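You operate a simulated robot arm through the tools that you are given. There is no shell and no other tool.

You run a simulated robot arm. Do the job below in one go: nothing can be reset, and whatever is moved stays where it is left.

JOB
Set the digital clock to 7:30 PM.
Fine: press SET to light the setting lamp, step hour and minutes by their keys, then press SET again.

It is judged by the outcome, as a careful person would: the job done as asked, and still so three seconds after it is handed in. It fails if anything else is knocked over, pushed out of place, dropped, spilled or broken.

ROBOT AND FRAMES
A 6-joint arm with a two-finger gripper, fixed in place. Base frame: the origin is on the floor under the middle of its stand, x ahead of it, y to its left, z up. Lengths are in m, angles in degrees, forces in N, time in s.
It reaches about 1.572 m from its shoulder. Its first joint turns from -166.0 to 166.0 degrees. Payload 2.45 kg.
The TCP is the grasp point between the finger pads, 0.02 m short of the fingertips. In the tool frame z runs along the fingers and y along their closing line. The gripper opens to 0.14 m; its body begins 0.168 m behind the TCP.
Orientation is that of the tool frame in the base frame, as [roll, pitch, yaw] about the fixed x, y, z axes, in that order (R = Rz(yaw) Ry(pitch) Rx(roll)). With the fingers straight down and closing along the base's y, the tool's x points along the base's -x, its y along +y and its z along -z.

CONTROLS
- The arm moves only by the tool step_arm. Its argument "plan" is a list of rows, each a list of 3 entries, a list of its own where there are three numbers: the finger opening in m, from 0 to 0.14, then the shift along the tool's x, y, z in units of 40 mm (1.0 is 40 mm), then the turn, a rotation vector about the tool's x, y, z in units of 6 degrees (1.0 is 6 degrees). In form: [[grip, [x, y, z], [ax, ay, az]], ...]. A call has 1 to 20 rows; each row shifts and turns the commanded pose from where the row before left it, along the tool's axes as they then stand. A call with a number of a shift or a turn outside -1 to 1 is refused whole. Each row takes 0.2 s and may step no farther than 0.05 m and 8.6 degrees from the row before; otherwise, or with a gripper value out of range, the whole call is refused. Where a pose cannot be reached the arm comes as near as it can. A force on the tool above 40 N (or 10 N above the force at the start of the call, whichever is more), or a blocked arm, ends the call early, and 0.2 s more pass. Each finger travels about 0.045 m/s and halts on what it meets, pressing with about 20 N; the grip force reading is that of the motor and also rises with nothing between the fingers. The clock runs only during rows and for 0.2 s after the last one: add rows that do not move to give the fingers time. The reply holds the time, the measured pose of the TCP, the force on the tool along the base axes, the opening and the grip force, in the units named above and with some noise, with the torque about the TCP (base axes, N m) and any sound that the robot's microphone picked up.
- Cameras (640 x 400 px; columns grow to the right, rows downward): "scene" is fixed at [0.0502, -0.6518, 1.2378]; the picture's right is [0.67, -0.74, 0.00], its down [-0.26, -0.23, -0.94] and it looks along [0.70, 0.63, -0.34] (base axes); focal length 312 px, centre (320, 200). "wrist" rides on the gripper at [0.078, 0.011, -0.209] in the tool frame; the picture's right is [-0.14, 0.99, 0.00], its down [-0.92, -0.13, -0.37] and it looks along [-0.36, -0.05, 0.93] (tool axes); focal length 280 px, centre (320, 200). There is no depth. A picture from a camera that has moved, and an enlarged one, comes with that camera's place and axes in the base frame and with its lens.
- camera(camera): a new picture of that camera. The clock stands still meanwhile.
- enlarge(camera, box): a new picture of the part [left, top, right, bottom] of that camera's present view, enlarged. The clock stands still meanwhile.
- job_done(): hands the job in; it is judged then, once.

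Places have to be worked out from the pictures, the camera data and where the tool is seen. Open the gripper and draw the arm clear of the work before you hand the job in, unless the task says otherwise.

The tools are called after ">>>" by a JSON object that holds its "name" and its "arguments". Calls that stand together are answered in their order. step_arm: Moves the arm, as the interface text tells. Its arguments: {"type":"object","properties":{"plan":{"type":"array","items":{"type":"array"}}},"required":["plan"]} The other tools are called the same way: camera (camera) takes a picture; enlarge (camera, box) takes an enlarged picture of a part of a camera's view; job_done () hands the job in.

At the start:

```text
clock: 0.0
ee_pos: [0.7852, -0.2448, 0.9039]
orientation: [-180.0, 0.0, 180.0]
force: [0.1, -1.0, -0.1]
wrist_torque: [0.01, -0.01, 0.01]
finger_gap: 0.14
grip_force: 0.0
```

scene: 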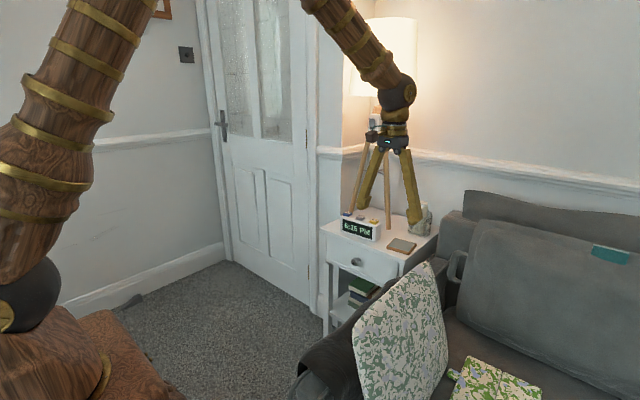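
wrist: 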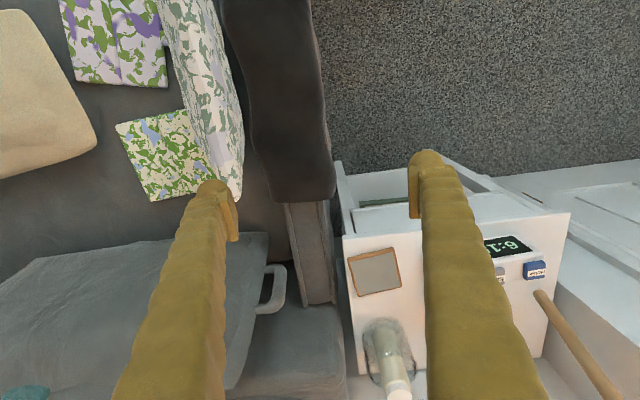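

I'll start by looking closer at the clock in both camera views.

>>> {"name": "enlarge", "arguments": {"camera": "scene", "box": [310, 180, 450, 270]}}

>>> {"name": "enlarge", "arguments": {"camera": "wrist", "box": [420, 180, 600, 300]}}

```text
4.44 times, centred on (380, 225) of scene
camera zoom: at [0.0502, -0.6518, 1.2378], right [0.67, -0.74, 0.0], down [-0.26, -0.23, -0.94], along [0.7, 0.63, -0.34], focal length 1388 px, centre (53, 89)
```

zoom: 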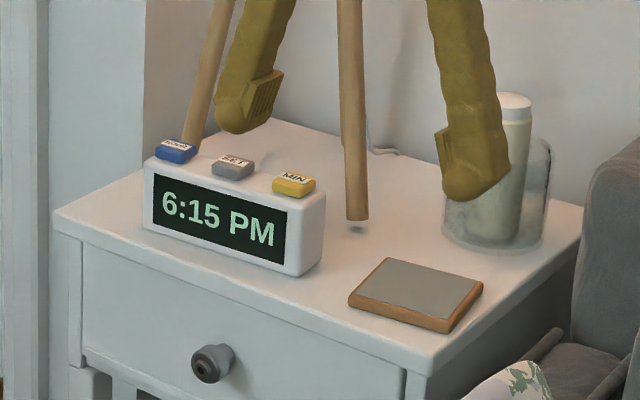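

```text
3.33 times, centred on (510, 240) of wrist
camera zoom: at [0.7065, -0.2336, 1.1133], right [0.14, 0.99, 0.0], down [0.92, -0.13, 0.37], along [0.36, -0.05, -0.93], focal length 935 px, centre (-313, 67)
```

zoom: 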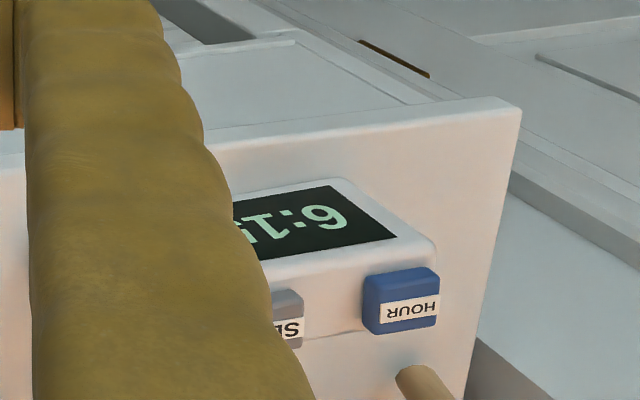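

The triangulation puts the buttons at about HOUR (1.007, 0.057, 0.75), SET (1.013, -0.002, 0.75) and MIN (1.013, -0.066, 0.75), with the lamp legs behind at x≈1.12. I'll close the gripper, shift to y≈0 in front of the nightstand, and tilt the fingers forward by 18° so the wrist stays away from the lamp.

>>> {"name": "step_arm", "arguments": {"plan": [[0, [0, 1, 0], [0, 0, 0]], [0, [0, 1, 0], [0, 0, 0]], [0, [0, 1, 0], [0, 0, 0]], [0, [0, 1, 0], [0, -1, 0]], [0, [0, 1, 0], [0, -1, 0]], [0, [0, 1, 0], [0, -1, 0]], [0, [0, 0, 0], [0, 0, 0]], [0, [0, 0, 0], [0, 0, 0]], [0, [0, 0, 0], [0, 0, 0]]]}}

```text
clock: 2.0
ee_pos: [0.788, -0.0057, 0.9027]
orientation: [180.0, 17.9, 180.0]
force: [-0.1, 0.4, -0.5]
wrist_torque: [0.01, -0.02, 0.01]
finger_gap: 0.0
grip_force: 20.3
```

The gripper is closed and tilted in front of the nightstand. I'll take new pictures to refine the button positions and check the lamp.

>>> {"name": "camera", "arguments": {"camera": "scene"}}

>>> {"name": "camera", "arguments": {"camera": "wrist"}}

```text
taken
```

scene: 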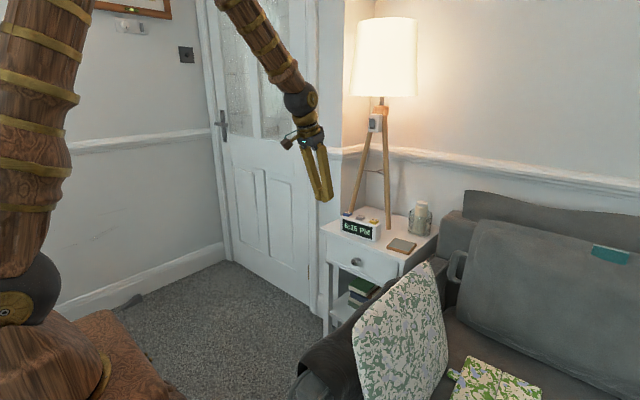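

```text
taken
camera wrist: at [0.6477, 0.0059, 1.0776], right [0.13, 0.99, 0.04], down [0.76, -0.13, 0.64], along [0.63, -0.05, -0.77], focal length 280 px, centre (320, 200)
```

wrist: 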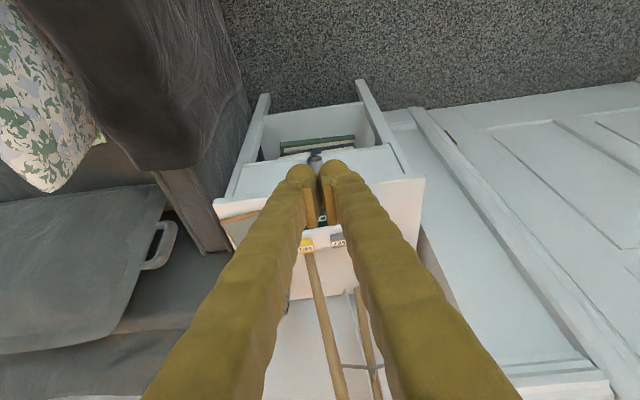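

The clock is unobstructed in the scene view now, so I'll zoom in to fix the button centres and see the lamp.

>>> {"name": "enlarge", "arguments": {"camera": "scene", "box": [328, 200, 392, 240]}}

>>> {"name": "enlarge", "arguments": {"camera": "wrist", "box": [260, 150, 420, 250]}}

>>> {"name": "enlarge", "arguments": {"camera": "scene", "box": [260, 60, 452, 180]}}

```text
10.00 times, centred on (360, 220) of scene
camera zoom: at [0.0502, -0.6518, 1.2378], right [0.67, -0.74, 0.0], down [-0.26, -0.23, -0.94], along [0.7, 0.63, -0.34], focal length 3124 px, centre (-80, 0)
```

zoom: 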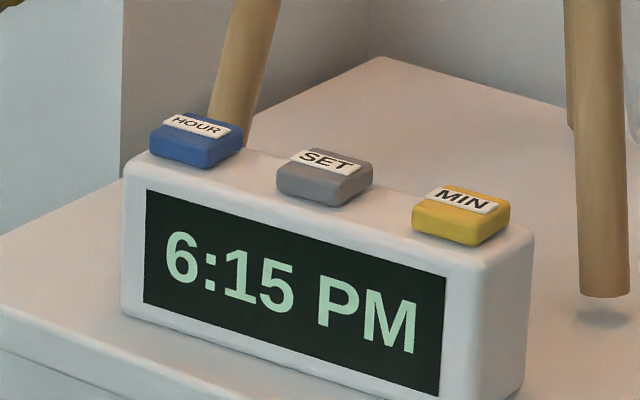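

```text
4.00 times, centred on (340, 200) of wrist
camera zoom: at [0.6477, 0.0059, 1.0776], right [0.13, 0.99, 0.04], down [0.76, -0.13, 0.64], along [0.63, -0.05, -0.77], focal length 1122 px, centre (240, 200)
```

zoom: 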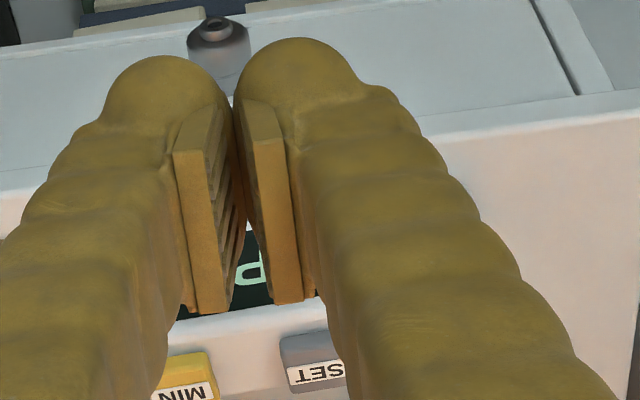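

```text
3.33 times, centred on (356, 120) of scene
camera zoom: at [0.0502, -0.6518, 1.2378], right [0.67, -0.74, 0.0], down [-0.26, -0.23, -0.94], along [0.7, 0.63, -0.34], focal length 1041 px, centre (200, 467)
```

zoom: 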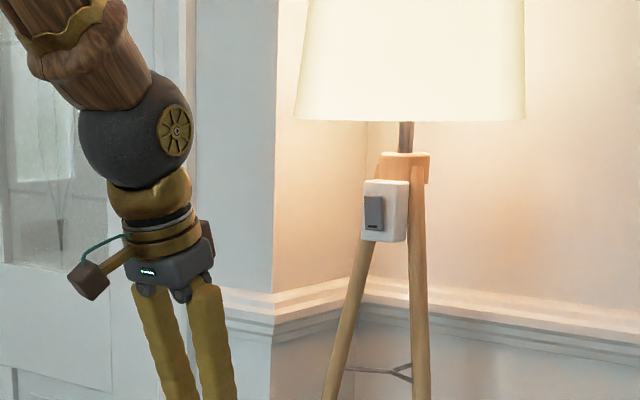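

Refining both views gives SET top near (1.02, 0.003, 0.743), HOUR near (1.017, 0.064) and MIN near (1.026, -0.059). The shade bottom is at about z 1.2. I'll move to a hover about 35 mm above SET.

>>> {"name": "step_arm", "arguments": {"plan": [[0, [-0.669, 0.03, 0.604], [0, 0, 0]], [0, [-0.669, 0.03, 0.604], [0, 0, 0]], [0, [-0.669, 0.03, 0.604], [0, 0, 0]], [0, [-0.669, 0.03, 0.604], [0, 0, 0]], [0, [-0.669, 0.03, 0.604], [0, 0, 0]], [0, [-0.669, 0.03, 0.604], [0, 0, 0]], [0, [-0.669, 0.03, 0.604], [0, 0, 0]], [0, [0, 0, 0], [0, 0, 0]]]}}

```text
clock: 3.8
ee_pos: [1.017, 0.005, 0.7995]
orientation: [180.0, 18.0, 180.0]
force: [-1.3, 0.3, 0.3]
wrist_torque: [-0.01, -0.03, -0.01]
finger_gap: 0.0
grip_force: 20.0
```

The TCP is hovering at (1.017, 0.005, 0.80). I'll check its alignment over SET.

>>> {"name": "enlarge", "arguments": {"camera": "scene", "box": [320, 165, 416, 225]}}

>>> {"name": "enlarge", "arguments": {"camera": "wrist", "box": [240, 130, 400, 230]}}

>>> {"name": "camera", "arguments": {"camera": "scene"}}

```text
6.67 times, centred on (368, 195) of scene
camera zoom: at [0.0502, -0.6518, 1.2378], right [0.67, -0.74, 0.0], down [-0.26, -0.23, -0.94], along [0.7, 0.63, -0.34], focal length 2083 px, centre (0, 233)
```

zoom: 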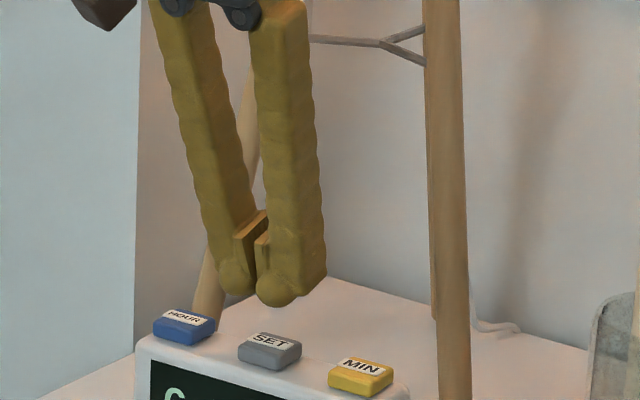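

```text
4.00 times, centred on (320, 180) of wrist
camera zoom: at [0.8776, 0.0151, 0.9755], right [0.13, 0.99, 0.04], down [0.76, -0.13, 0.63], along [0.63, -0.05, -0.77], focal length 1122 px, centre (320, 280)
```

zoom: 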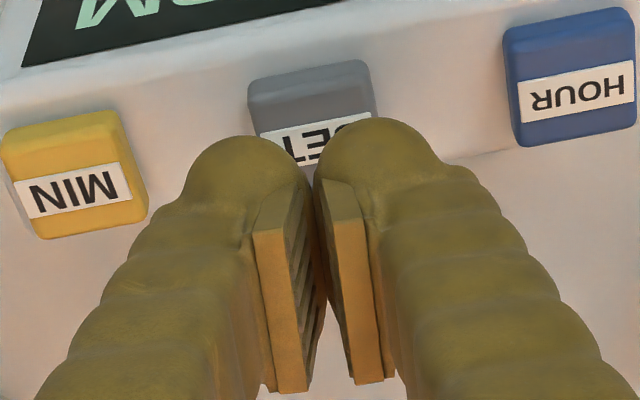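

```text
taken
```

scene: 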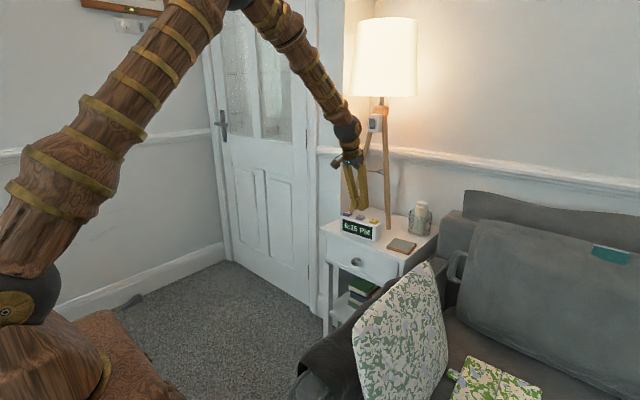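

The wrist view shows SET centred between the fingertips (SET ≈ (1.020, 0.0055), HOUR ≈ (1.017, 0.067), MIN ≈ (1.026, -0.055)). I'll go straight down 30 mm to just above the key.

>>> {"name": "step_arm", "arguments": {"plan": [[0, [0.0386, 0, 0.1189], [0, 0, 0]], [0, [0.0386, 0, 0.1189], [0, 0, 0]], [0, [0.0386, 0, 0.1189], [0, 0, 0]], [0, [0.0386, 0, 0.1189], [0, 0, 0]], [0, [0.0386, 0, 0.1189], [0, 0, 0]], [0, [0.0386, 0, 0.1189], [0, 0, 0]], [0, [0, 0, 0], [0, 0, 0]]]}}

>>> {"name": "enlarge", "arguments": {"camera": "scene", "box": [328, 190, 392, 230]}}

>>> {"name": "enlarge", "arguments": {"camera": "wrist", "box": [240, 130, 400, 230]}}

```text
clock: 5.4
ee_pos: [1.0176, 0.0025, 0.7694]
orientation: [179.9, 17.9, -180.0]
force: [0.3, -0.3, -0.1]
wrist_torque: [0.01, -0.02, 0.02]
finger_gap: 0.0001
grip_force: 19.9
```

```text
10.00 times, centred on (360, 210) of scene
camera zoom: at [0.0502, -0.6518, 1.2378], right [0.67, -0.74, 0.0], down [-0.26, -0.23, -0.94], along [0.7, 0.63, -0.34], focal length 3124 px, centre (-80, 100)
```

zoom: 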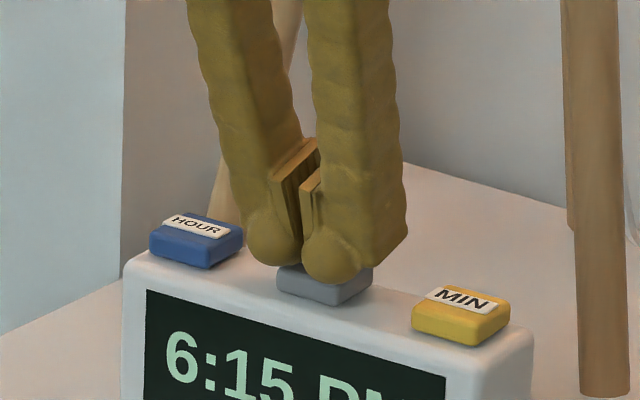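

```text
4.00 times, centred on (320, 180) of wrist
camera zoom: at [0.8773, 0.0144, 0.9448], right [0.13, 0.99, 0.04], down [0.76, -0.13, 0.64], along [0.63, -0.05, -0.77], focal length 1122 px, centre (320, 280)
```

zoom: 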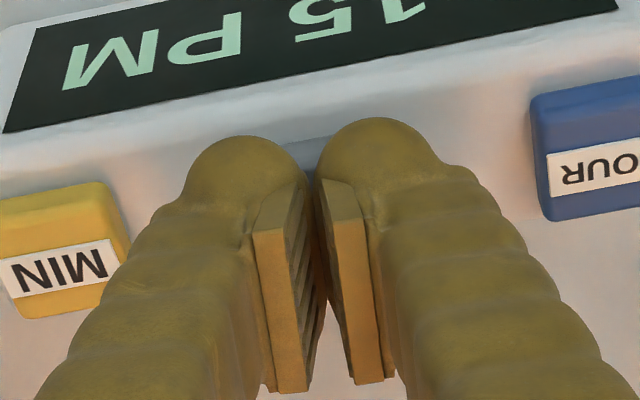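

The fingertip heel is in front of the TCP, so it sits over SET's front edge at about x 1.006. I'll rise 4 mm, move 12 mm forward and about 1.5 mm left, and look again.

>>> {"name": "step_arm", "arguments": {"plan": [[0, [-0.0309, 0, -0.0951], [0, 0, 0]], [0, [-0.2853, 0.0375, 0.0927], [0, 0, 0]], [0, [0, 0, 0], [0, 0, 0]]]}}

>>> {"name": "enlarge", "arguments": {"camera": "scene", "box": [328, 190, 392, 230]}}

>>> {"name": "enlarge", "arguments": {"camera": "wrist", "box": [240, 130, 400, 230]}}

```text
clock: 6.2
ee_pos: [1.0285, 0.0052, 0.7736]
orientation: [179.9, 18.0, -180.0]
force: [0.6, -0.4, -0.7]
wrist_torque: [0.01, 0.01, 0.02]
finger_gap: 0.0001
grip_force: 20.2
```

```text
10.00 times, centred on (360, 210) of scene
camera zoom: at [0.0502, -0.6518, 1.2378], right [0.67, -0.74, 0.0], down [-0.26, -0.23, -0.94], along [0.7, 0.63, -0.34], focal length 3124 px, centre (-80, 100)
```

zoom: 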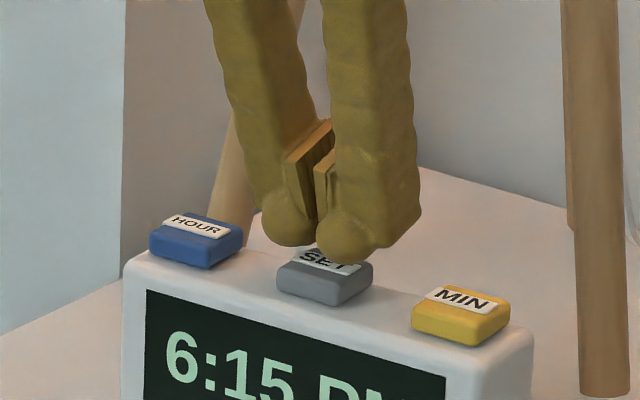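

```text
4.00 times, centred on (320, 180) of wrist
camera zoom: at [0.8889, 0.0159, 0.9491], right [0.13, 0.99, 0.04], down [0.76, -0.13, 0.64], along [0.63, -0.05, -0.77], focal length 1122 px, centre (320, 280)
```

zoom: 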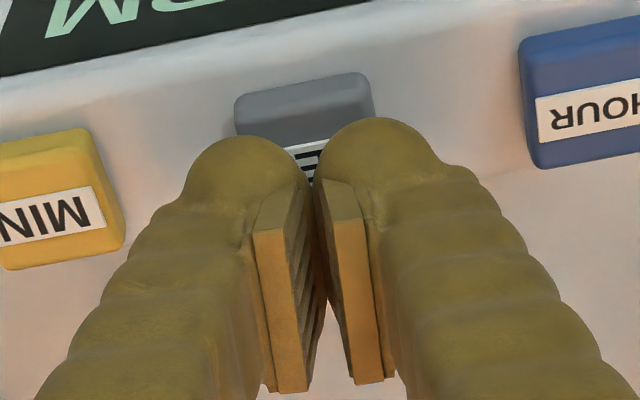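

Both knobs now project inside SET's top face. I'll lower in 1 mm rows and watch the force and sound.

>>> {"name": "step_arm", "arguments": {"plan": [[0, [0.0077, 0, 0.0238], [0, 0, 0]], [0, [0.0077, 0, 0.0238], [0, 0, 0]], [0, [0.0077, 0, 0.0238], [0, 0, 0]], [0, [0.0077, 0, 0.0238], [0, 0, 0]], [0, [0.0077, 0, 0.0238], [0, 0, 0]], [0, [0.0077, 0, 0.0238], [0, 0, 0]], [0, [0, 0, 0], [0, 0, 0]]]}}

```text
clock: 7.8
ee_pos: [1.0293, 0.0049, 0.7678]
orientation: [180.0, 17.9, -180.0]
force: [0.1, 0.7, 0.0]
wrist_torque: [0.02, -0.02, 0.0]
finger_gap: 0.0001
grip_force: 19.8
```

No contact yet at TCP z 0.768, so I'll continue down in small steps.

>>> {"name": "step_arm", "arguments": {"plan": [[0, [0.0077, 0, 0.0238], [0, 0, 0]], [0, [0.0077, 0, 0.0238], [0, 0, 0]], [0, [0, 0, 0], [0, 0, 0]]]}}

>>> {"name": "enlarge", "arguments": {"camera": "scene", "box": [328, 190, 392, 230]}}

```text
clock: 8.6
ee_pos: [1.0286, 0.0032, 0.7662]
orientation: [-180.0, 18.1, -180.0]
force: [1.2, 1.1, 0.2]
wrist_torque: [0.05, 0.02, -0.01]
finger_gap: 0.0062
grip_force: 19.8
```

```text
10.00 times, centred on (360, 210) of scene
camera zoom: at [0.0502, -0.6518, 1.2378], right [0.67, -0.74, 0.0], down [-0.26, -0.23, -0.94], along [0.7, 0.63, -0.34], focal length 3124 px, centre (-80, 100)
```

zoom: 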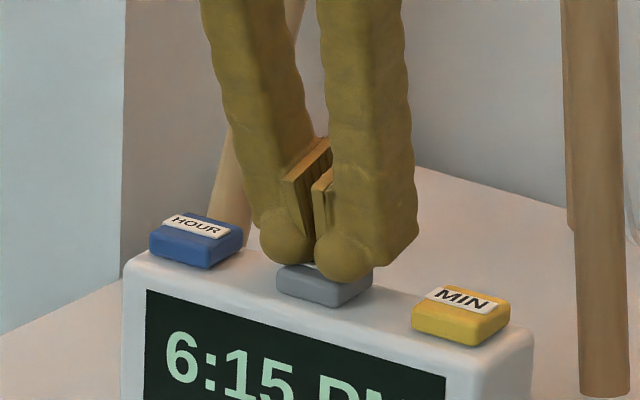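

At TCP z 0.766 the gap sprang open 6 mm with no force, so the two knobs are straddling the roughly 30 mm wide key and wedging apart. I'll back off, open the gripper, and press with a single finger (the +y one), then check the clock's state.

>>> {"name": "step_arm", "arguments": {"plan": [[0, [-0.0773, 0, -0.238], [0, 0, 0]], [0, [-0.154, 0, -0.4755], [0, 0, 0]], [0.14, [0, -0.708, 0], [0, 0, 0]], [0.14, [0, -0.708, 0], [0, 0, 0]], [0.14, [0, -0.708, 0], [0, 0, 0]], [0.14, [0, 0, 0], [0, 0, 0]], [0.14, [0, 0, 0], [0, 0, 0]], [0.14, [0, 0, 0], [0, 0, 0]], [0.14, [0, 0, 0], [0, 0, 0]], [0.14, [0, 0, 0], [0, 0, 0]], [0.14, [0, 0, 0], [0, 0, 0]]]}}

>>> {"name": "enlarge", "arguments": {"camera": "scene", "box": [328, 180, 408, 230]}}

>>> {"name": "camera", "arguments": {"camera": "wrist"}}

```text
clock: 11.0
ee_pos: [1.0289, -0.0797, 0.7964]
orientation: [-180.0, 18.1, -180.0]
force: [-0.1, -1.0, -0.1]
wrist_torque: [-0.01, 0.03, -0.01]
finger_gap: 0.1399
grip_force: 0.1
```

```text
8.00 times, centred on (368, 205) of scene
camera zoom: at [0.0502, -0.6518, 1.2378], right [0.67, -0.74, 0.0], down [-0.26, -0.23, -0.94], along [0.7, 0.63, -0.34], focal length 2499 px, centre (-64, 160)
```

zoom: 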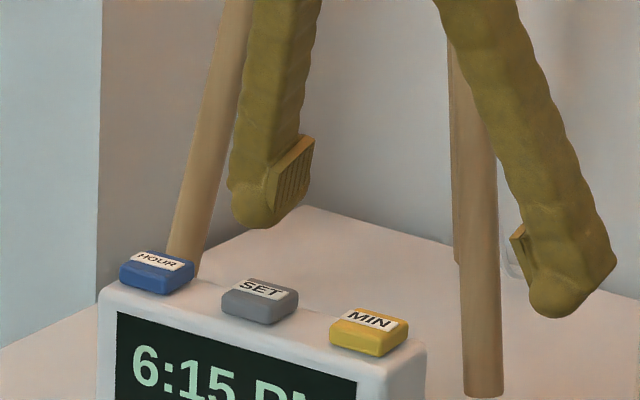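

```text
taken
camera wrist: at [0.889, -0.0675, 0.9712], right [0.13, 0.99, 0.04], down [0.76, -0.13, 0.64], along [0.63, -0.05, -0.77], focal length 280 px, centre (320, 200)
```

wrist: 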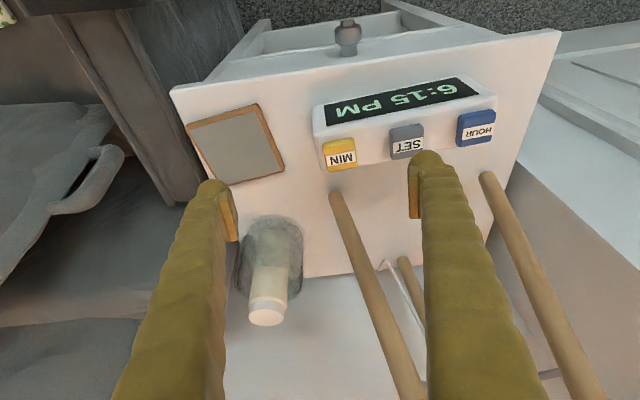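

No change on the display yet, so SET has not been pressed. The +y finger's knob is at about (1.025, 0.0105), so I'll shift it 5 mm right and 3 mm back onto SET's centre, then descend 20 mm and look.

>>> {"name": "step_arm", "arguments": {"plan": [[0.14, [0.0713, -0.125, -0.0232], [0, 0, 0]], [0.14, [0.0773, 0, 0.238], [0, 0, 0]], [0.14, [0.0773, 0, 0.238], [0, 0, 0]], [0.14, [0, 0, 0], [0, 0, 0]]]}}

>>> {"name": "enlarge", "arguments": {"camera": "scene", "box": [328, 190, 392, 230]}}

>>> {"name": "enlarge", "arguments": {"camera": "wrist", "box": [300, 60, 540, 210]}}

```text
clock: 12.0
ee_pos: [1.0257, -0.085, 0.7753]
orientation: [-180.0, 18.0, 179.9]
force: [0.5, -0.5, 0.1]
wrist_torque: [0.0, -0.03, 0.0]
finger_gap: 0.1399
grip_force: 0.1
```

```text
10.00 times, centred on (360, 210) of scene
camera zoom: at [0.0502, -0.6518, 1.2378], right [0.67, -0.74, 0.0], down [-0.26, -0.23, -0.94], along [0.7, 0.63, -0.34], focal length 3124 px, centre (-80, 100)
```

zoom: 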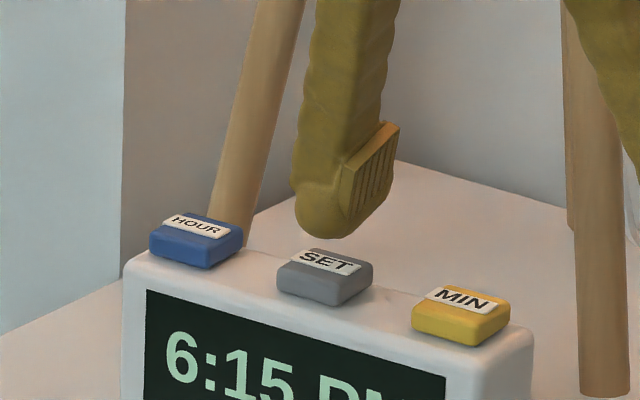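

```text
2.67 times, centred on (420, 135) of wrist
camera zoom: at [0.8857, -0.0737, 0.9513], right [0.13, 0.99, 0.04], down [0.76, -0.13, 0.64], along [0.63, -0.05, -0.77], focal length 748 px, centre (53, 373)
```

zoom: 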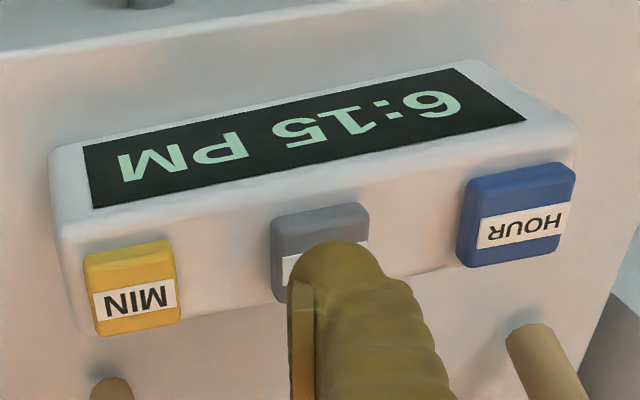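

The knob is within about 3 mm of SET's centre, roughly 12 mm above it. I'll press down gently in 1 mm rows.

>>> {"name": "step_arm", "arguments": {"plan": [[0.14, [0.0077, 0.02, 0.0238], [0, 0, 0]], [0.14, [0.0077, 0.02, 0.0238], [0, 0, 0]], [0.14, [0.0077, 0, 0.0238], [0, 0, 0]], [0.14, [0.0077, 0, 0.0238], [0, 0, 0]], [0.14, [0.0077, 0, 0.0238], [0, 0, 0]], [0.14, [0.0077, 0, 0.0238], [0, 0, 0]], [0.14, [0.0077, 0, 0.0238], [0, 0, 0]], [0.14, [0.0077, 0, 0.0238], [0, 0, 0]], [0.14, [0, 0, 0], [0, 0, 0]]]}}

>>> {"name": "enlarge", "arguments": {"camera": "scene", "box": [328, 190, 392, 230]}}

```text
clock: 14.0
ee_pos: [1.0252, -0.0831, 0.7673]
orientation: [-179.9, 18.0, 180.0]
force: [-0.1, 0.1, -0.3]
wrist_torque: [-0.02, 0.01, 0.03]
finger_gap: 0.14
grip_force: 0.1
```

```text
10.00 times, centred on (360, 210) of scene
camera zoom: at [0.0502, -0.6518, 1.2378], right [0.67, -0.74, 0.0], down [-0.26, -0.23, -0.94], along [0.7, 0.63, -0.34], focal length 3124 px, centre (-80, 100)
```

zoom: 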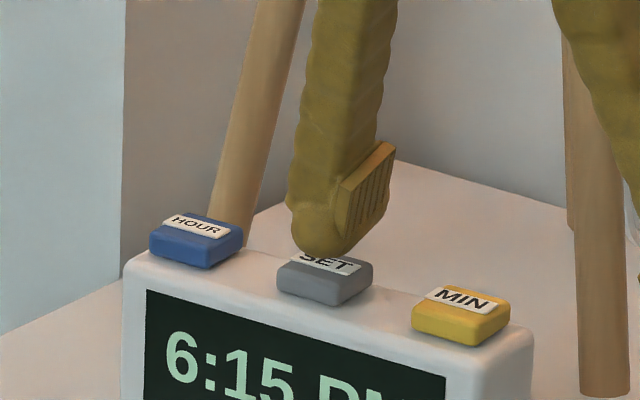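

Still no contact; the knob is just over the SET label. I'll continue 4 mm further.

>>> {"name": "step_arm", "arguments": {"plan": [[0.14, [0.0077, 0, 0.0238], [0, 0, 0]], [0.14, [0.0077, 0, 0.0238], [0, 0, 0]], [0.14, [0.0077, 0, 0.0238], [0, 0, 0]], [0.14, [0.0077, 0, 0.0238], [0, 0, 0]], [0.14, [0, 0, 0], [0, 0, 0]]]}}

>>> {"name": "enlarge", "arguments": {"camera": "scene", "box": [328, 190, 392, 230]}}

```text
clock: 15.2
ee_pos: [1.0259, -0.0849, 0.7628]
orientation: [179.9, 18.0, -180.0]
force: [0.3, 0.5, -0.1]
wrist_torque: [-0.01, 0.03, 0.01]
finger_gap: 0.1398
grip_force: 0.1
```

```text
10.00 times, centred on (360, 210) of scene
camera zoom: at [0.0502, -0.6518, 1.2378], right [0.67, -0.74, 0.0], down [-0.26, -0.23, -0.94], along [0.7, 0.63, -0.34], focal length 3124 px, centre (-80, 100)
```

zoom: 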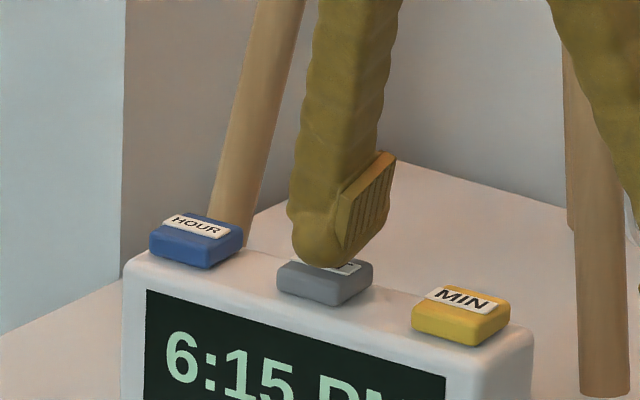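

Still no contact at TCP z 0.763. I'll go a few millimetres lower.

>>> {"name": "step_arm", "arguments": {"plan": [[0.14, [0.0077, 0, 0.0238], [0, 0, 0]], [0.14, [0.0077, 0, 0.0238], [0, 0, 0]], [0.14, [0, 0, 0], [0, 0, 0]]]}}

>>> {"name": "enlarge", "arguments": {"camera": "scene", "box": [328, 190, 392, 230]}}

```text
clock: 16.0
ee_pos: [1.0258, -0.0844, 0.7619]
orientation: [180.0, 18.0, 180.0]
force: [-0.6, 0.0, -0.3]
wrist_torque: [0.03, -0.01, 0.0]
finger_gap: 0.1401
grip_force: 0.1
```

```text
10.00 times, centred on (360, 210) of scene
camera zoom: at [0.0502, -0.6518, 1.2378], right [0.67, -0.74, 0.0], down [-0.26, -0.23, -0.94], along [0.7, 0.63, -0.34], focal length 3124 px, centre (-80, 100)
```

zoom: 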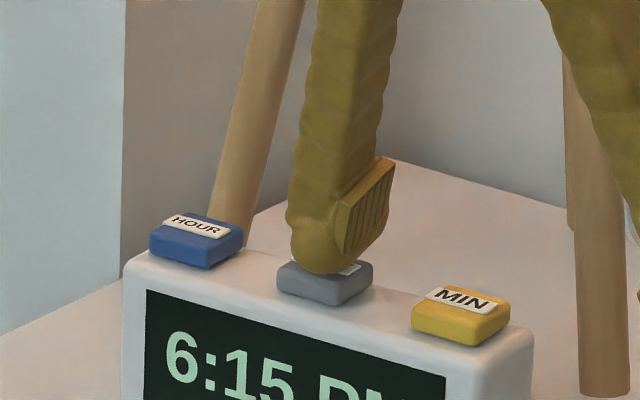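

Still no force reading at TCP z≈0.7615. I'll go down two more millimetres.

>>> {"name": "step_arm", "arguments": {"plan": [[0.14, [0.0077, 0, 0.0238], [0, 0, 0]], [0.14, [0.0077, 0, 0.0238], [0, 0, 0]], [0.14, [0, 0, 0], [0, 0, 0]]]}}

>>> {"name": "enlarge", "arguments": {"camera": "scene", "box": [328, 190, 392, 230]}}

```text
clock: 16.8
ee_pos: [1.0258, -0.0847, 0.7586]
orientation: [-180.0, 18.1, -180.0]
force: [1.3, -0.3, -0.7]
wrist_torque: [-0.04, 0.0, 0.02]
finger_gap: 0.1399
grip_force: 0.0
```

```text
10.00 times, centred on (360, 210) of scene
camera zoom: at [0.0502, -0.6518, 1.2378], right [0.67, -0.74, 0.0], down [-0.26, -0.23, -0.94], along [0.7, 0.63, -0.34], focal length 3124 px, centre (-80, 100)
```

zoom: 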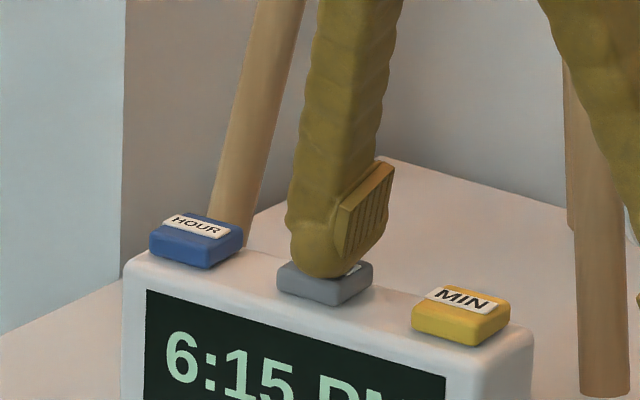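

Still free, so the key top must be slightly lower than estimated. I'll continue in 1 mm rows.

>>> {"name": "step_arm", "arguments": {"plan": [[0.14, [0.0077, 0, 0.0238], [0, 0, 0]], [0.14, [0.0077, 0, 0.0238], [0, 0, 0]], [0.14, [0, 0, 0], [0, 0, 0]]]}}

>>> {"name": "enlarge", "arguments": {"camera": "scene", "box": [328, 190, 392, 230]}}

>>> {"name": "enlarge", "arguments": {"camera": "wrist", "box": [300, 60, 540, 210]}}

```text
clock: 17.6
ee_pos: [1.025, -0.0839, 0.7563]
orientation: [180.0, 18.0, 180.0]
force: [0.4, 0.3, 1.0]
wrist_torque: [0.07, 0.0, -0.04]
finger_gap: 0.14
grip_force: 0.0
```

```text
10.00 times, centred on (360, 210) of scene
camera zoom: at [0.0502, -0.6518, 1.2378], right [0.67, -0.74, 0.0], down [-0.26, -0.23, -0.94], along [0.7, 0.63, -0.34], focal length 3124 px, centre (-80, 100)
```

zoom: 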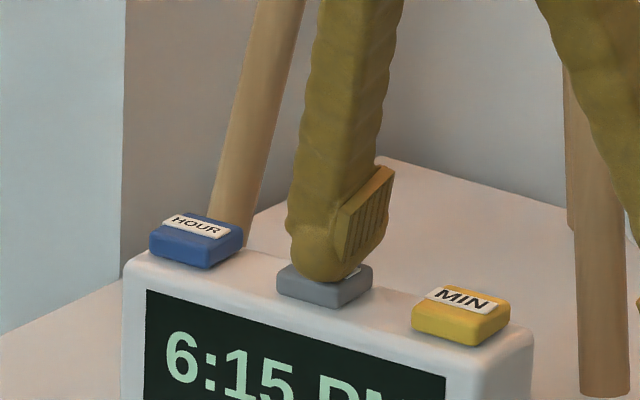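

```text
2.67 times, centred on (420, 135) of wrist
camera zoom: at [0.8858, -0.0725, 0.9323], right [0.13, 0.99, 0.04], down [0.76, -0.13, 0.64], along [0.63, -0.05, -0.77], focal length 748 px, centre (53, 373)
```

zoom: 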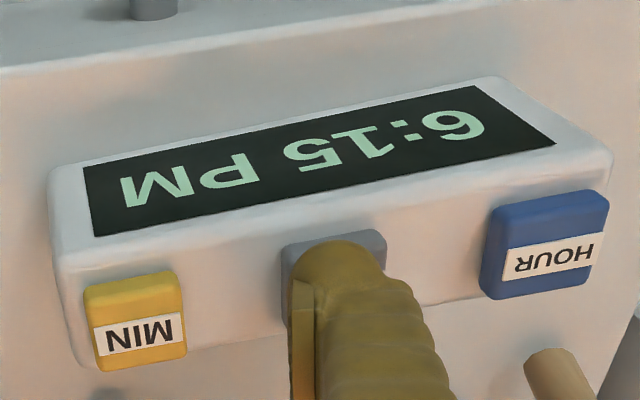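

First contact: about 1 N up with a matching 0.07 N m torque, so the finger is now on SET. I'll press further in small steps.

>>> {"name": "step_arm", "arguments": {"plan": [[0.14, [0.0077, 0, 0.0238], [0, 0, 0]], [0.14, [0.0077, 0, 0.0238], [0, 0, 0]], [0.14, [0, 0, 0], [0, 0, 0]]]}}

>>> {"name": "enlarge", "arguments": {"camera": "scene", "box": [328, 190, 392, 230]}}

```text
clock: 18.4
ee_pos: [1.0264, -0.0834, 0.7538]
orientation: [180.0, 18.0, -180.0]
force: [-0.5, -0.9, 2.7]
wrist_torque: [0.18, 0.06, 0.03]
finger_gap: 0.1399
grip_force: 0.0
```

```text
10.00 times, centred on (360, 210) of scene
camera zoom: at [0.0502, -0.6518, 1.2378], right [0.67, -0.74, 0.0], down [-0.26, -0.23, -0.94], along [0.7, 0.63, -0.34], focal length 3124 px, centre (-80, 100)
```

zoom: 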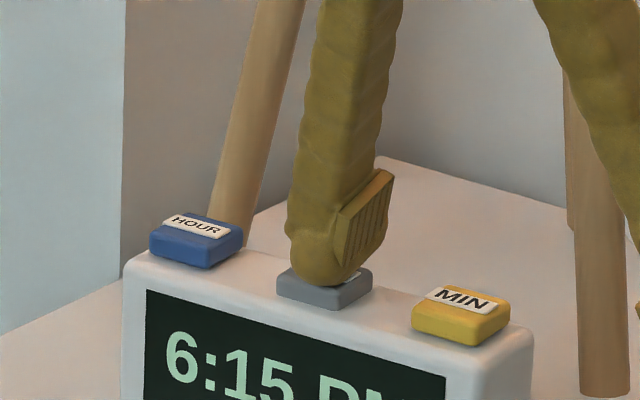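

The key is going down like a spring (about 2.7 N), with no click yet. I'll press another 1-2 mm.

>>> {"name": "step_arm", "arguments": {"plan": [[0.14, [0.0077, 0, 0.0238], [0, 0, 0]], [0.14, [0, 0, 0], [0, 0, 0]]]}}

>>> {"name": "enlarge", "arguments": {"camera": "scene", "box": [328, 190, 392, 230]}}

```text
clock: 19.0
ee_pos: [1.026, -0.0836, 0.7558]
orientation: [180.0, 18.0, -180.0]
force: [0.3, -1.2, 2.3]
wrist_torque: [0.21, 0.05, 0.04]
finger_gap: 0.1403
grip_force: 0.0
```

```text
10.00 times, centred on (360, 210) of scene
camera zoom: at [0.0502, -0.6518, 1.2378], right [0.67, -0.74, 0.0], down [-0.26, -0.23, -0.94], along [0.7, 0.63, -0.34], focal length 3124 px, centre (-80, 100)
```

zoom: 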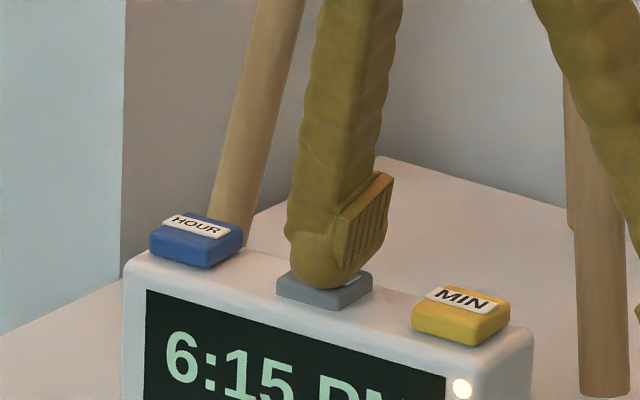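

The setting lamp is lit, so the first SET press registered at commanded z≈0.7545. I'll rise 20 mm, move the finger 62 mm left to HOUR, and descend to just above it for a look.

>>> {"name": "step_arm", "arguments": {"plan": [[0.14, [-0.0773, 0, -0.2378], [0, 0, 0]], [0.14, [-0.0773, 0, -0.2378], [0, 0, 0]], [0.14, [0.0535, 0.775, -0.0174], [0, 0, 0]], [0.14, [0.0535, 0.775, -0.0174], [0, 0, 0]], [0.14, [0.0386, 0, 0.1189], [0, 0, 0]], [0.14, [0.0386, 0, 0.1189], [0, 0, 0]], [0.14, [0, 0, 0], [0, 0, 0]]]}}

>>> {"name": "enlarge", "arguments": {"camera": "scene", "box": [320, 190, 400, 240]}}

>>> {"name": "enlarge", "arguments": {"camera": "wrist", "box": [240, 60, 480, 210]}}

```text
clock: 20.6
ee_pos: [1.0222, -0.0201, 0.7646]
orientation: [-179.9, 18.0, 180.0]
force: [-0.4, 1.1, -0.4]
wrist_torque: [0.01, 0.0, -0.02]
finger_gap: 0.1403
grip_force: 0.1
```

```text
8.00 times, centred on (360, 215) of scene
camera zoom: at [0.0502, -0.6518, 1.2378], right [0.67, -0.74, 0.0], down [-0.26, -0.23, -0.94], along [0.7, 0.63, -0.34], focal length 2499 px, centre (0, 80)
```

zoom: 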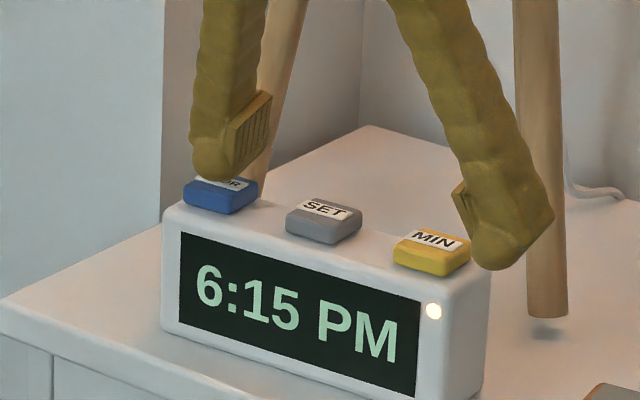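

```text
2.67 times, centred on (360, 135) of wrist
camera zoom: at [0.8823, -0.0093, 0.9397], right [0.13, 0.99, 0.04], down [0.76, -0.13, 0.64], along [0.63, -0.05, -0.77], focal length 748 px, centre (213, 373)
```

zoom: 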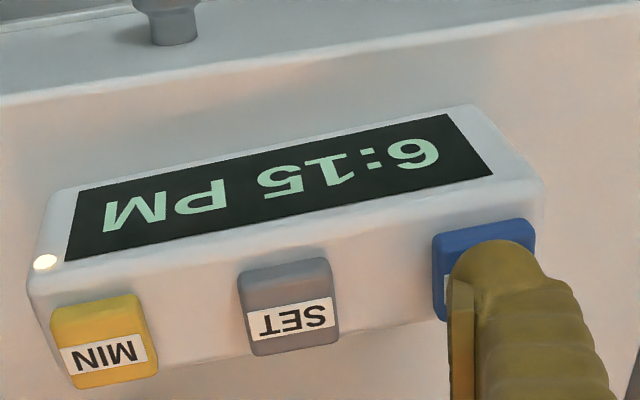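

The lamp is lit, the display reads 6:15 PM and the knob is just above HOUR. I'll nudge 2 mm right and do one press-and-release, keeping it brief to avoid any auto-repeat.

>>> {"name": "step_arm", "arguments": {"plan": [[0.14, [0, -0.05, 0], [0, 0, 0]], [0.14, [0.0155, 0, 0.0476], [0, 0, 0]], [0.14, [0.0155, 0, 0.0476], [0, 0, 0]], [0.14, [0.0155, 0, 0.0476], [0, 0, 0]], [0.14, [0.0155, 0, 0.0476], [0, 0, 0]], [0.14, [0.0155, 0, 0.0476], [0, 0, 0]], [0.14, [0.0039, 0, 0.0119], [0, 0, 0]], [0.14, [-0.0425, 0, -0.1308], [0, 0, 0]], [0.14, [-0.0387, 0, -0.1189], [0, 0, 0]]]}}

>>> {"name": "enlarge", "arguments": {"camera": "scene", "box": [320, 190, 400, 240]}}

```text
clock: 22.6
ee_pos: [1.0221, -0.0234, 0.7646]
orientation: [180.0, 18.0, -180.0]
force: [0.4, 0.8, -0.5]
wrist_torque: [0.0, -0.03, -0.01]
finger_gap: 0.1398
grip_force: 0.0
```

```text
8.00 times, centred on (360, 215) of scene
camera zoom: at [0.0502, -0.6518, 1.2378], right [0.67, -0.74, 0.0], down [-0.26, -0.23, -0.94], along [0.7, 0.63, -0.34], focal length 2499 px, centre (0, 80)
```

zoom: 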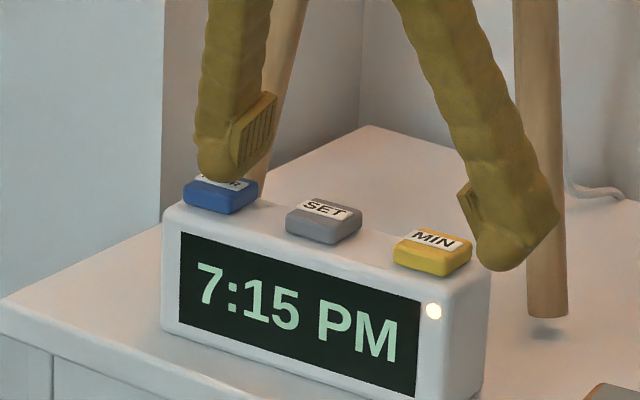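

The display reads 7:15 PM with the lamp still lit. I'll rise, narrow the gripper to 0.06 m to keep the outer finger away from the sofa side, and shift the +y finger over MIN.

>>> {"name": "step_arm", "arguments": {"plan": [[0.14, [-0.116, 0, -0.3567], [0, 0, 0]], [0.06, [-0.0713, -0.683, 0.0232], [0, 0, 0]], [0.06, [-0.0713, -0.683, 0.0232], [0, 0, 0]], [0.06, [-0.0713, -0.683, 0.0232], [0, 0, 0]], [0.06, [0, 0, 0], [0, 0, 0]], [0.06, [0, 0, 0], [0, 0, 0]], [0.06, [0.0387, 0, 0.1189], [0, 0, 0]], [0.06, [0.0387, 0, 0.1189], [0, 0, 0]], [0.06, [0, 0, 0], [0, 0, 0]]]}}

>>> {"name": "enlarge", "arguments": {"camera": "scene", "box": [320, 190, 400, 240]}}

>>> {"name": "enlarge", "arguments": {"camera": "wrist", "box": [240, 60, 480, 210]}}

```text
clock: 24.6
ee_pos: [1.0309, -0.1058, 0.7688]
orientation: [-180.0, 18.0, -180.0]
force: [0.3, 0.0, -0.4]
wrist_torque: [0.01, 0.0, 0.01]
finger_gap: 0.06
grip_force: 0.1
```

```text
8.00 times, centred on (360, 215) of scene
camera zoom: at [0.0502, -0.6518, 1.2378], right [0.67, -0.74, 0.0], down [-0.26, -0.23, -0.94], along [0.7, 0.63, -0.34], focal length 2499 px, centre (0, 80)
```

zoom: 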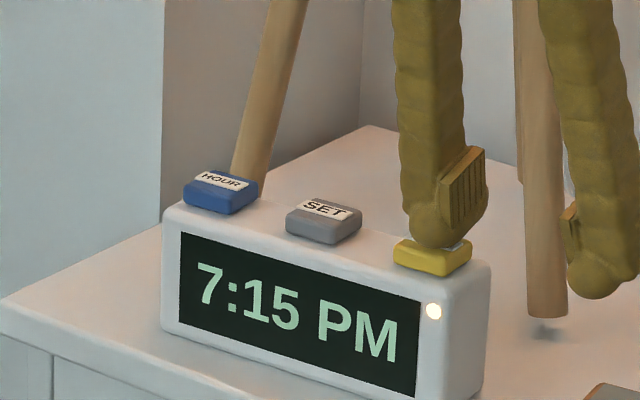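

```text
2.67 times, centred on (360, 135) of wrist
camera zoom: at [0.8905, -0.0945, 0.9438], right [0.13, 0.99, 0.04], down [0.76, -0.13, 0.64], along [0.63, -0.05, -0.77], focal length 748 px, centre (213, 373)
```

zoom: 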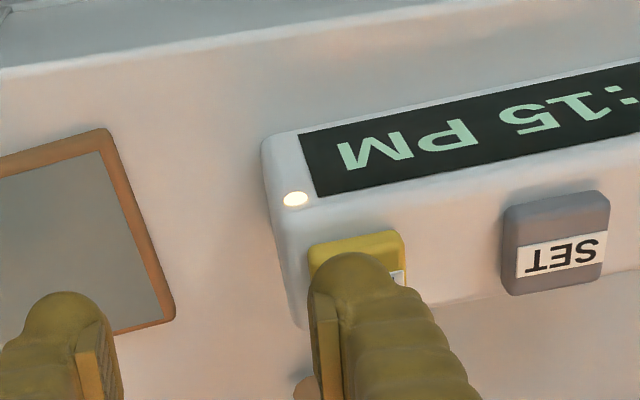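

The knob is a little low-right of MIN's centre, by about 3-4 mm forward and 3 mm sideways. I'll correct that, lower 3 mm, and check again.

>>> {"name": "step_arm", "arguments": {"plan": [[0.06, [-0.072, 0.075, 0.102], [0, 0, 0]], [0.06, [0, 0, 0], [0, 0, 0]]]}}

>>> {"name": "enlarge", "arguments": {"camera": "scene", "box": [344, 195, 408, 235]}}

>>> {"name": "enlarge", "arguments": {"camera": "wrist", "box": [240, 60, 480, 210]}}

```text
clock: 25.2
ee_pos: [1.0343, -0.1027, 0.7656]
orientation: [-179.9, 18.0, 180.0]
force: [-0.6, -0.1, 0.5]
wrist_torque: [0.05, -0.04, 0.01]
finger_gap: 0.0602
grip_force: 0.1
```

```text
10.00 times, centred on (376, 215) of scene
camera zoom: at [0.0502, -0.6518, 1.2378], right [0.67, -0.74, 0.0], down [-0.26, -0.23, -0.94], along [0.7, 0.63, -0.34], focal length 3124 px, centre (-240, 50)
```

zoom: 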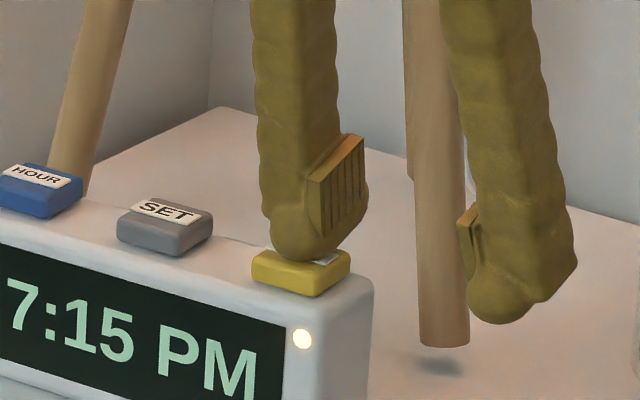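

```text
2.67 times, centred on (360, 135) of wrist
camera zoom: at [0.8948, -0.0911, 0.9411], right [0.13, 0.99, 0.04], down [0.76, -0.13, 0.64], along [0.63, -0.05, -0.77], focal length 748 px, centre (213, 373)
```

zoom: 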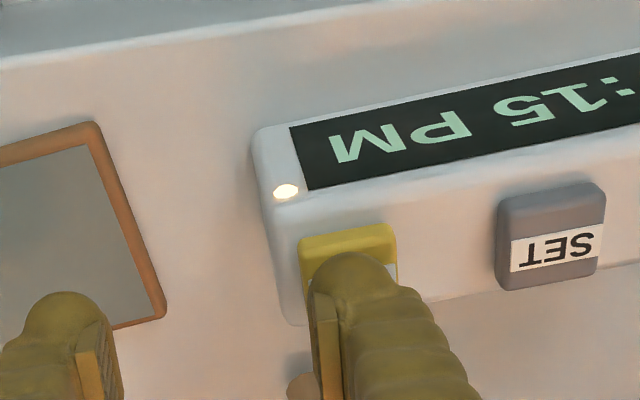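

The knob is now centred over MIN in both views. I'll do one test press-and-release.

>>> {"name": "step_arm", "arguments": {"plan": [[0.06, [0.0387, 0, 0.1189], [0, 0, 0]], [0.06, [0.0155, 0, 0.0476], [0, 0, 0]], [0.06, [0.0155, 0, 0.0476], [0, 0, 0]], [0.06, [0.0155, 0, 0.0476], [0, 0, 0]], [0.06, [0.0116, 0, 0.0357], [0, 0, 0]], [0.06, [-0.0387, 0, -0.1189], [0, 0, 0]], [0.06, [-0.0116, 0, -0.0357], [0, 0, 0]]]}}

>>> {"name": "enlarge", "arguments": {"camera": "scene", "box": [336, 195, 400, 235]}}

```text
clock: 26.2
ee_pos: [1.0362, -0.1025, 0.7602]
orientation: [-180.0, 18.4, 179.9]
force: [-6.0, -0.2, 19.2]
wrist_torque: [0.71, 0.31, 0.29]
finger_gap: 0.0601
grip_force: 0.3
stopped in row 4: the force on the tool passed its limit at 43 N (the readings are from after the stop); the commanded pose is now the measured one
```

```text
10.00 times, centred on (368, 215) of scene
camera zoom: at [0.0502, -0.6518, 1.2378], right [0.67, -0.74, 0.0], down [-0.26, -0.23, -0.94], along [0.7, 0.63, -0.34], focal length 3124 px, centre (-160, 50)
```

zoom: 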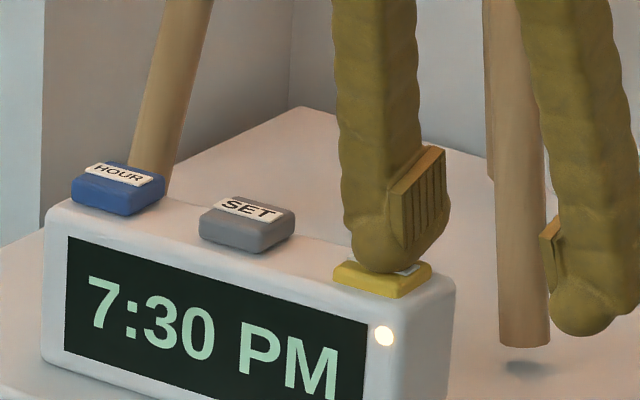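

The display already shows 7:30 PM, so MIN steps 15 minutes per press. The finger bottomed out harder than planned because the tips hang lower at this narrower gap. I'll lift off straight away and check the state and that the clock hasn't moved.

>>> {"name": "step_arm", "arguments": {"plan": [[0.06, [-0.0773, 0, -0.2378], [0, 0, 0]], [0.06, [-0.0773, 0, -0.2378], [0, 0, 0]], [0.06, [0, 0, 0], [0, 0, 0]]]}}

>>> {"name": "enlarge", "arguments": {"camera": "scene", "box": [320, 190, 400, 240]}}

>>> {"name": "enlarge", "arguments": {"camera": "wrist", "box": [240, 60, 480, 210]}}

```text
clock: 27.0
ee_pos: [1.0356, -0.1033, 0.7793]
orientation: [180.0, 18.1, -180.0]
force: [-0.1, 0.7, 0.5]
wrist_torque: [-0.03, 0.01, 0.04]
finger_gap: 0.06
grip_force: 0.1
```

```text
8.00 times, centred on (360, 215) of scene
camera zoom: at [0.0502, -0.6518, 1.2378], right [0.67, -0.74, 0.0], down [-0.26, -0.23, -0.94], along [0.7, 0.63, -0.34], focal length 2499 px, centre (0, 80)
```

zoom: 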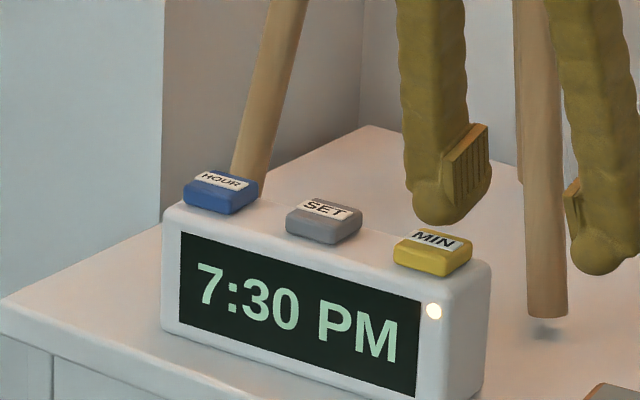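

```text
2.67 times, centred on (360, 135) of wrist
camera zoom: at [0.8955, -0.0921, 0.953], right [0.13, 0.99, 0.04], down [0.76, -0.13, 0.64], along [0.64, -0.05, -0.77], focal length 748 px, centre (213, 373)
```

zoom: 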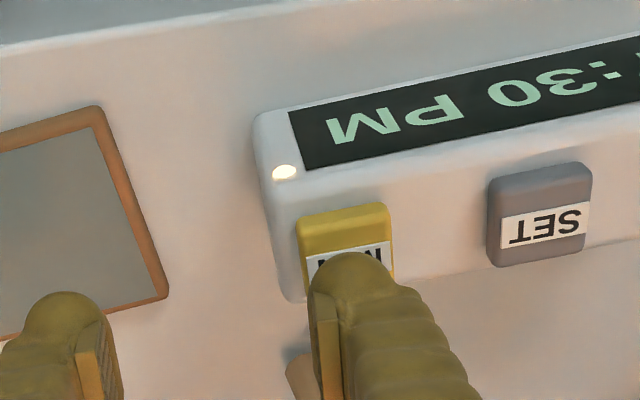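

The clock hasn't shifted, it shows 7:30 PM and the lamp is still lit. I'll rise a bit, open back to 0.14 m, and return the +y finger to the earlier SET pressing spot.

>>> {"name": "step_arm", "arguments": {"plan": [[0.06, [-0.0618, 0, -0.1902], [0, 0, 0]], [0.14, [0.2306, 0.49, -0.075], [0, 0, 0]], [0.14, [0, 0, 0], [0, 0, 0]], [0.14, [0, 0, 0], [0, 0, 0]], [0.14, [0, 0, 0], [0, 0, 0]], [0.14, [0, 0, 0], [0, 0, 0]], [0.14, [0.0773, 0, 0.2378], [0, 0, 0]], [0.14, [0.0773, 0, 0.2378], [0, 0, 0]], [0.14, [0, 0, 0], [0, 0, 0]]]}}

>>> {"name": "enlarge", "arguments": {"camera": "scene", "box": [328, 195, 392, 235]}}

>>> {"name": "enlarge", "arguments": {"camera": "wrist", "box": [300, 60, 540, 210]}}

```text
clock: 29.0
ee_pos: [1.0258, -0.0832, 0.7655]
orientation: [-180.0, 18.1, 180.0]
force: [-0.3, 0.0, 0.1]
wrist_torque: [-0.02, -0.01, -0.01]
finger_gap: 0.1399
grip_force: 0.1
```

```text
10.00 times, centred on (360, 215) of scene
camera zoom: at [0.0502, -0.6518, 1.2378], right [0.67, -0.74, 0.0], down [-0.26, -0.23, -0.94], along [0.7, 0.63, -0.34], focal length 3124 px, centre (-80, 50)
```

zoom: 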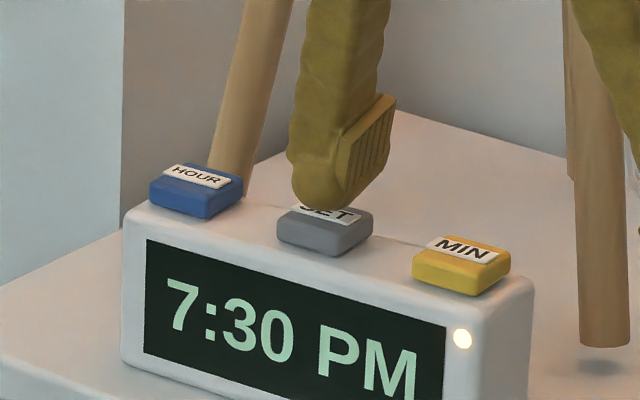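

```text
2.67 times, centred on (420, 135) of wrist
camera zoom: at [0.8863, -0.072, 0.9408], right [0.13, 0.99, 0.04], down [0.76, -0.13, 0.64], along [0.64, -0.05, -0.77], focal length 748 px, centre (53, 373)
```

zoom: 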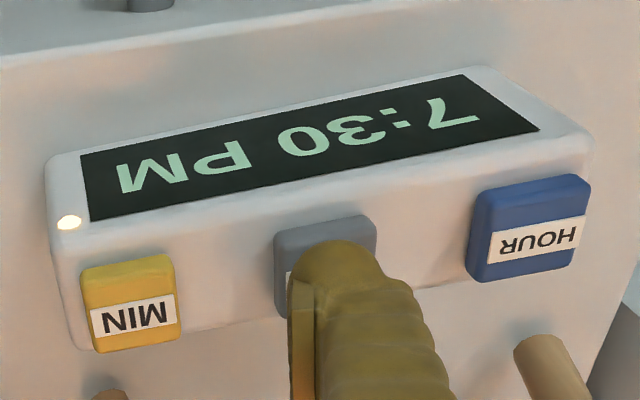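

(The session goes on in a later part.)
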